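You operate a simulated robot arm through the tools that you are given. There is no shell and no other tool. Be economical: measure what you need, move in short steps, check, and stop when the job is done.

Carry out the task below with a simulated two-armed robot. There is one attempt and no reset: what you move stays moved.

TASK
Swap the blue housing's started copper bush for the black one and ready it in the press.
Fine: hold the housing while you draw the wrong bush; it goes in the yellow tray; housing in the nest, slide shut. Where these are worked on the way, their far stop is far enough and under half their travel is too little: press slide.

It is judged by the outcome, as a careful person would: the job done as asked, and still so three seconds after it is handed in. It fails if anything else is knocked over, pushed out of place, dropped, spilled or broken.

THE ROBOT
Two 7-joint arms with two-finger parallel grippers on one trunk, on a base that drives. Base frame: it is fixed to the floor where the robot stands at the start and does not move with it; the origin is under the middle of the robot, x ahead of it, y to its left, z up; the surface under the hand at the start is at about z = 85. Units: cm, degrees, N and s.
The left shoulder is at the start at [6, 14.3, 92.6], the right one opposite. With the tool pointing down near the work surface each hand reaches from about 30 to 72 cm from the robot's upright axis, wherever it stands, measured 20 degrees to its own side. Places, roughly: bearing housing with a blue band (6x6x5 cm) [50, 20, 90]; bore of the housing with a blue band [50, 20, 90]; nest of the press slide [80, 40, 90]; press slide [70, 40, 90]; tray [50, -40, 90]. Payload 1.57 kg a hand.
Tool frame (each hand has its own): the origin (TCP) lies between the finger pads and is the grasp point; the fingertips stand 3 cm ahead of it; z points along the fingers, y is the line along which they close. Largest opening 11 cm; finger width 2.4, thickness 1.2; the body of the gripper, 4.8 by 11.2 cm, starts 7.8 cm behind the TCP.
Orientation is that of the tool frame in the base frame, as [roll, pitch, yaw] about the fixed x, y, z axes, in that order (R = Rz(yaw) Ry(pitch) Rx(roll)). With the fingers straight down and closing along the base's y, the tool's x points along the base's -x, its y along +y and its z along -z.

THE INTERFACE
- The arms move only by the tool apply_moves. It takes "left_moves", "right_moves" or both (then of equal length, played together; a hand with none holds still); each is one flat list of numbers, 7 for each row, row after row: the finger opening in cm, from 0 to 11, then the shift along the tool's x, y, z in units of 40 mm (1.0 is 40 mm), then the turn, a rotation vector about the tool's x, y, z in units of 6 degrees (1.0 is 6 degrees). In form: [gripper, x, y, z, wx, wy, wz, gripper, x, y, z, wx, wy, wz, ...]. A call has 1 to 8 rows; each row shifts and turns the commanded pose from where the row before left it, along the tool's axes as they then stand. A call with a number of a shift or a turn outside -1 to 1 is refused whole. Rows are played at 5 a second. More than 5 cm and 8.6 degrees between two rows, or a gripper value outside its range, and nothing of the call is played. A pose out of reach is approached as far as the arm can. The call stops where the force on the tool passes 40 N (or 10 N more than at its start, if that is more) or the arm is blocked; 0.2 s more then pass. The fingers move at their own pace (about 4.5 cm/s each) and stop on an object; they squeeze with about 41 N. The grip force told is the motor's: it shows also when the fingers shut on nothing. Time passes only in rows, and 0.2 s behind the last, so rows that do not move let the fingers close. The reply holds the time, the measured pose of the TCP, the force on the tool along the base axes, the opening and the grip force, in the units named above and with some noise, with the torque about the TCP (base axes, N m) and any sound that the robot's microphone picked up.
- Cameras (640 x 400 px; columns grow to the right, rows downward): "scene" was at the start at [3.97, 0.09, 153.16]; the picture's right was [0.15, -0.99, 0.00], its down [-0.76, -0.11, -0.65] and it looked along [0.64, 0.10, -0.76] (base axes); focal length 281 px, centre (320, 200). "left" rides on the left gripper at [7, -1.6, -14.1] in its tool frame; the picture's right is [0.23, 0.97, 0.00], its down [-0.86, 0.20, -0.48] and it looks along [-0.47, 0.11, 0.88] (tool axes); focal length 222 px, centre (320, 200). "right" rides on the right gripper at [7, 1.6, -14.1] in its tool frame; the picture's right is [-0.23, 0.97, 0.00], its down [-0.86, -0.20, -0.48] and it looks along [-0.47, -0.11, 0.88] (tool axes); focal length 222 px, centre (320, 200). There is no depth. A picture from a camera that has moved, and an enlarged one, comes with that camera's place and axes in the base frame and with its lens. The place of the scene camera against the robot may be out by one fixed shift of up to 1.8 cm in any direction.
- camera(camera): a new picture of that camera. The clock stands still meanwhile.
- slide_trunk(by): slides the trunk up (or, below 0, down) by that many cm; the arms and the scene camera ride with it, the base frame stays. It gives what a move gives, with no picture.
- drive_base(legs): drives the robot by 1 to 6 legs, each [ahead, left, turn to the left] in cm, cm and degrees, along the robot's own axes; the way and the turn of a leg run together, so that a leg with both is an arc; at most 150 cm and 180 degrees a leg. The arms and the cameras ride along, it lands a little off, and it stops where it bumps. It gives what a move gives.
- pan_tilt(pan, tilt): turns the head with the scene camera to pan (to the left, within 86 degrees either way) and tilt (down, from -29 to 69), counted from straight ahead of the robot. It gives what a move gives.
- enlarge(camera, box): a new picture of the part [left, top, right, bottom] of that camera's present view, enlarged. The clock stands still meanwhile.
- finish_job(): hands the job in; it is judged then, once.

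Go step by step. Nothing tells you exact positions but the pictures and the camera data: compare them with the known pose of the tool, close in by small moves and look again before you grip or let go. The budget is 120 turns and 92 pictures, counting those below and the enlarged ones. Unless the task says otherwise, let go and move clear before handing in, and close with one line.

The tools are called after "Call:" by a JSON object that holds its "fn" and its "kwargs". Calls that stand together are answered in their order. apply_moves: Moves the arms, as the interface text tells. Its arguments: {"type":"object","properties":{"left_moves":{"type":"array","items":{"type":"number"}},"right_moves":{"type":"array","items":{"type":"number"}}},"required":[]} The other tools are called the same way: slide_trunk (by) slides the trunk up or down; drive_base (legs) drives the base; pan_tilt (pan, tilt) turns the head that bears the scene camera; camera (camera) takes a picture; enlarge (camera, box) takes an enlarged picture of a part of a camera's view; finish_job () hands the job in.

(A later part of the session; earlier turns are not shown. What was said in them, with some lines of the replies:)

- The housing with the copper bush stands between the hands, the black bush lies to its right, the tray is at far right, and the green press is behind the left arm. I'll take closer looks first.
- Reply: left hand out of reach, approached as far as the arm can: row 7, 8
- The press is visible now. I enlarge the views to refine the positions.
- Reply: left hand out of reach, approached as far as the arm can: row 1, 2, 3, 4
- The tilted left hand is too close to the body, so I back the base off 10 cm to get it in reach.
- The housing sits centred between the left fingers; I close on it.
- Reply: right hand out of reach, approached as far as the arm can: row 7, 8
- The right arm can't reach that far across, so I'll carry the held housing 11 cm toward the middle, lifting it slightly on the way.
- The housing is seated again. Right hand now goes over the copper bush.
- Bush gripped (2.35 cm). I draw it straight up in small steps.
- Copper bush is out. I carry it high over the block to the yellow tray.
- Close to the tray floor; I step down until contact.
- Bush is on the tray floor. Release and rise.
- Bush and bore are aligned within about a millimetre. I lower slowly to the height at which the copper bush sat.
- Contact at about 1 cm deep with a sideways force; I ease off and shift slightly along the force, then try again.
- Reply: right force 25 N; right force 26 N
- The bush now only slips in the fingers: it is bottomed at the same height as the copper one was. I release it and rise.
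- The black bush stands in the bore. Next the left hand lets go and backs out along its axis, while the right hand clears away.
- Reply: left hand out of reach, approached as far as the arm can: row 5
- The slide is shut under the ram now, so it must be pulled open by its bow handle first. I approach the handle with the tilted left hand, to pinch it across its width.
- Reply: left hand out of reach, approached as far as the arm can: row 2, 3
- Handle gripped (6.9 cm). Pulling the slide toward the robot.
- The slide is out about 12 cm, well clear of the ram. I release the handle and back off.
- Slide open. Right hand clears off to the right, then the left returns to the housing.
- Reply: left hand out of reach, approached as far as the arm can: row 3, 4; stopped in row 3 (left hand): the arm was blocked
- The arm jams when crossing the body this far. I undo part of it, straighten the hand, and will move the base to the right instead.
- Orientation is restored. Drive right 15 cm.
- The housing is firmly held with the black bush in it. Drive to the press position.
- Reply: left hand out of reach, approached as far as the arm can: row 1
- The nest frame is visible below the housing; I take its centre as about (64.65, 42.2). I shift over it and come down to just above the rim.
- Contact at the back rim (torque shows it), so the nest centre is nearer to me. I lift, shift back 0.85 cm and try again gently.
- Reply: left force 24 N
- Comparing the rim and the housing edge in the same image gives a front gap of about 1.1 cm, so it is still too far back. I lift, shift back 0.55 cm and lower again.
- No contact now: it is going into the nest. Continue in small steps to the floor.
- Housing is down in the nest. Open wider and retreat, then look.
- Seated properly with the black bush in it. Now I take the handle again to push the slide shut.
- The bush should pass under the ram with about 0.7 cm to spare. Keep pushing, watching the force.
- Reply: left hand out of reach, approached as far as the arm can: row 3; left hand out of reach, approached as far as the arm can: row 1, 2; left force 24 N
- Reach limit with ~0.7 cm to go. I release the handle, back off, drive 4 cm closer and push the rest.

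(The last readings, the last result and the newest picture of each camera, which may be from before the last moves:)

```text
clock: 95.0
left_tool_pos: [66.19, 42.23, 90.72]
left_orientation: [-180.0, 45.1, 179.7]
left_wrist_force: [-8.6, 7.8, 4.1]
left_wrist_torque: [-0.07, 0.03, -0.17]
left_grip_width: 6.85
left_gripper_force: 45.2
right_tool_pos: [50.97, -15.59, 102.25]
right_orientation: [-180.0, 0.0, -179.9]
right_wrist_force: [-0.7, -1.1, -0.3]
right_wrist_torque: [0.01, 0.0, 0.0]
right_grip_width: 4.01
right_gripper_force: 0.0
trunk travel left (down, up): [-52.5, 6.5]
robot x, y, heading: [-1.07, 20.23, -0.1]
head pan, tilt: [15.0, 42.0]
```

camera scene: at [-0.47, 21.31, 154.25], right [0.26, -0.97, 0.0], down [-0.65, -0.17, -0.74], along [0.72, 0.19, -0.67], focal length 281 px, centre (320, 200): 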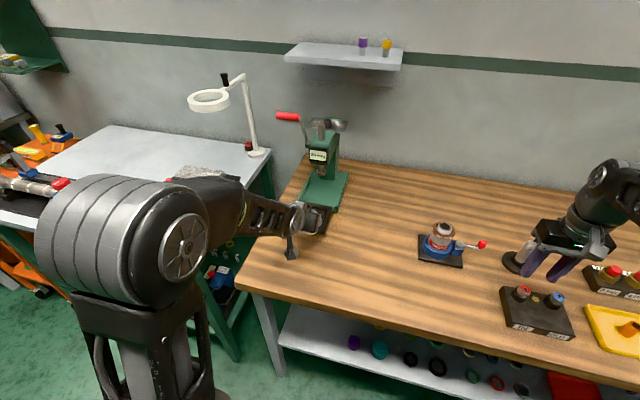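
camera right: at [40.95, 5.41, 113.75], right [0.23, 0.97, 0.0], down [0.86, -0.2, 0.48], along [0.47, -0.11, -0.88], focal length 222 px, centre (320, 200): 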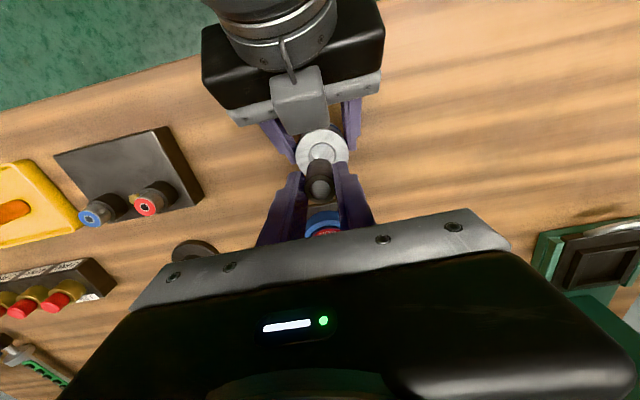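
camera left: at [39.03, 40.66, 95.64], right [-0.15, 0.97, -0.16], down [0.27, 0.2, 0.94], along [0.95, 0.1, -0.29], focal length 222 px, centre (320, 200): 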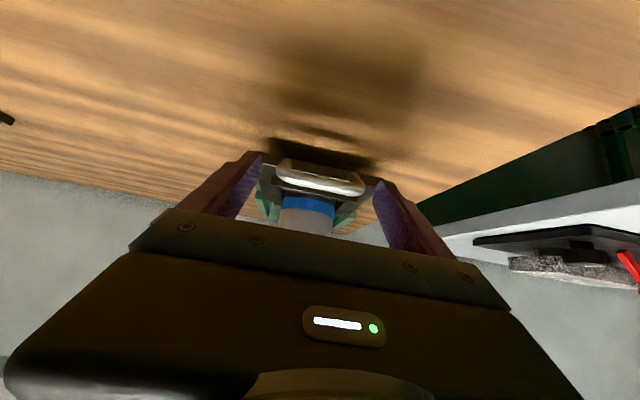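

x-force now resists (−8.6 N): at or near the stop. One more small push to confirm.

Call:
{"fn": "apply_moves", "kwargs": {"left_moves": [4, -0.03, 0, 0.03, 0, 0, 0, 4, -0.03, 0, 0.03, 0, 0, 0, 4, 0, 0, 0, 0, 0, 0]}}

```text
clock: 95.8
left_tool_pos: [66.22, 42.26, 90.64]
left_orientation: [-180.0, 45.0, 179.7]
left_wrist_force: [-33.5, 4.0, 4.5]
left_wrist_torque: [0.05, 0.78, 0.06]
left_grip_width: 6.85
left_gripper_force: 45.1
right_tool_pos: [50.69, -15.43, 102.31]
right_orientation: [-179.9, 0.2, -179.9]
right_wrist_force: [0.0, -0.1, -0.3]
right_wrist_torque: [-0.02, 0.01, -0.01]
right_grip_width: 4.01
right_gripper_force: 0.1
trunk travel left (down, up): [-52.5, 6.5]
robot x, y, heading: [-0.76, 20.16, 0.2]
head pan, tilt: [15.0, 42.0]
```

The slide is on its stop. Relax, release and back away.

Call:
{"fn": "apply_moves", "kwargs": {"left_moves": [4, 0.03, 0, -0.03, 0, 0, 0, 7.5, 0, 0, 0, 0, 0, 0, 9.5, 0, 0, 0, 0, 0, 0, 9.5, 0, 0, 0, 0, 0, 0, 9.5, 0, 0, -0.6, 0, 0, 0, 9.5, 0, 0, -0.8, 0, 0, 0, 9.5, 0, 0, -0.8, 0, 0, 0, 9.5, 0, 0, 0, 0, 0, 0]}}

Call:
{"fn": "enlarge", "kwargs": {"camera": "left", "box": [220, 90, 420, 230]}}

Call:
{"fn": "camera", "kwargs": {"camera": "scene"}}

```text
clock: 97.6
left_tool_pos: [60.24, 42.24, 96.76]
left_orientation: [-179.9, 45.0, 179.5]
left_wrist_force: [0.0, -0.4, -0.2]
left_wrist_torque: [0.04, 0.02, -0.02]
left_grip_width: 9.5
left_gripper_force: 0.0
right_tool_pos: [51.14, -15.58, 102.14]
right_orientation: [-179.9, 0.0, -180.0]
right_wrist_force: [0.1, -0.3, 0.0]
right_wrist_torque: [-0.01, -0.01, -0.02]
right_grip_width: 3.97
right_gripper_force: 0.1
trunk travel left (down, up): [-52.5, 6.5]
robot x, y, heading: [-0.99, 20.39, -0.2]
head pan, tilt: [15.0, 42.0]
```

```text
2.86 times, centred on (320, 160) of left
camera zoom: at [45.32, 40.69, 101.8], right [-0.15, 0.98, -0.16], down [0.27, 0.2, 0.94], along [0.95, 0.1, -0.29], focal length 635 px, centre (320, 314)
```

zoom: 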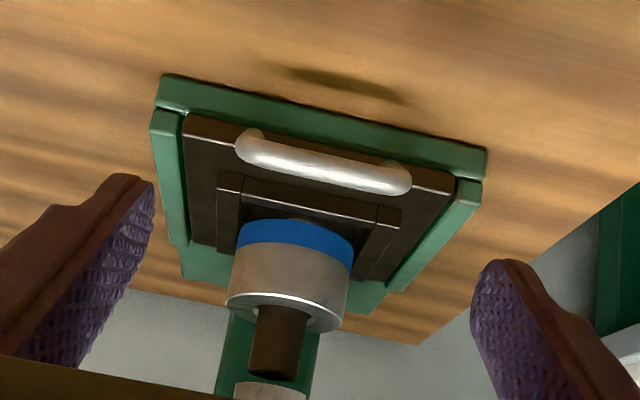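

```text
5 pictures are left
camera scene: at [3.54, 21.34, 154.25], right [0.26, -0.97, 0.0], down [-0.65, -0.17, -0.74], along [0.72, 0.19, -0.67], focal length 281 px, centre (320, 200)
```

scene: 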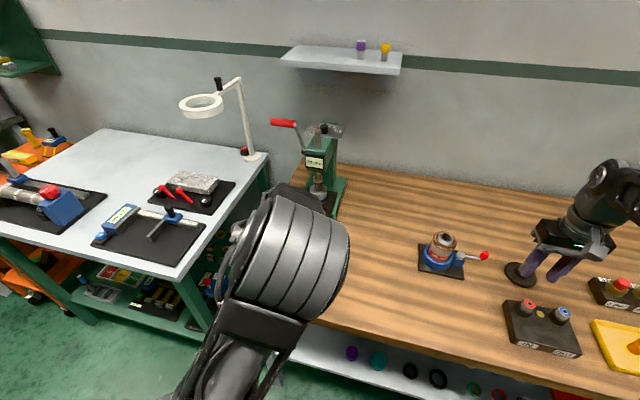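

The housing with the black bush stands in the nest under the ram, the slide is shut on its stop, and the copper bush lies in the yellow tray. I back clear and hand in.

Call:
{"fn": "drive_base", "kwargs": {"legs": [[-8, 0, 0]]}}

Call:
{"fn": "enlarge", "kwargs": {"camera": "scene", "box": [260, 100, 640, 380]}}

```text
clock: 98.6
left_tool_pos: [52.23, 42.33, 96.89]
left_orientation: [-180.0, 45.2, 179.7]
left_wrist_force: [0.4, 0.1, 0.2]
left_wrist_torque: [-0.04, -0.02, -0.01]
left_grip_width: 9.5
left_gripper_force: 0.0
right_tool_pos: [43.16, -15.49, 102.13]
right_orientation: [-180.0, 0.1, -179.9]
right_wrist_force: [0.0, -0.2, 0.2]
right_wrist_torque: [-0.01, -0.09, 0.01]
right_grip_width: 4.01
right_gripper_force: 0.0
trunk travel left (down, up): [-52.5, 6.5]
robot x, y, heading: [-8.75, 19.9, 0.2]
head pan, tilt: [15.0, 42.0]
```

```text
1.43 times, centred on (450, 240) of scene
camera zoom: at [-4.58, 21.36, 154.26], right [0.26, -0.97, 0.0], down [-0.65, -0.17, -0.74], along [0.72, 0.19, -0.67], focal length 402 px, centre (134, 143)
```

zoom: 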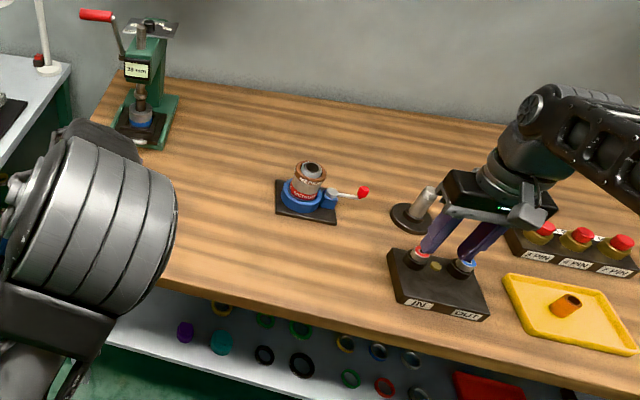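

Everything is in place and both hands are clear, so I'm handing the job in.

Call:
{"fn": "finish_job", "kwargs": {}}

```text
The job is handed in.
```

I swapped the copper bush for the black one and handed the job in. The black bush is started in the blue housing, to about the depth the copper one had. The housing sits in the press nest with the slide shut on its stop, and the copper bush is in the yellow tray.
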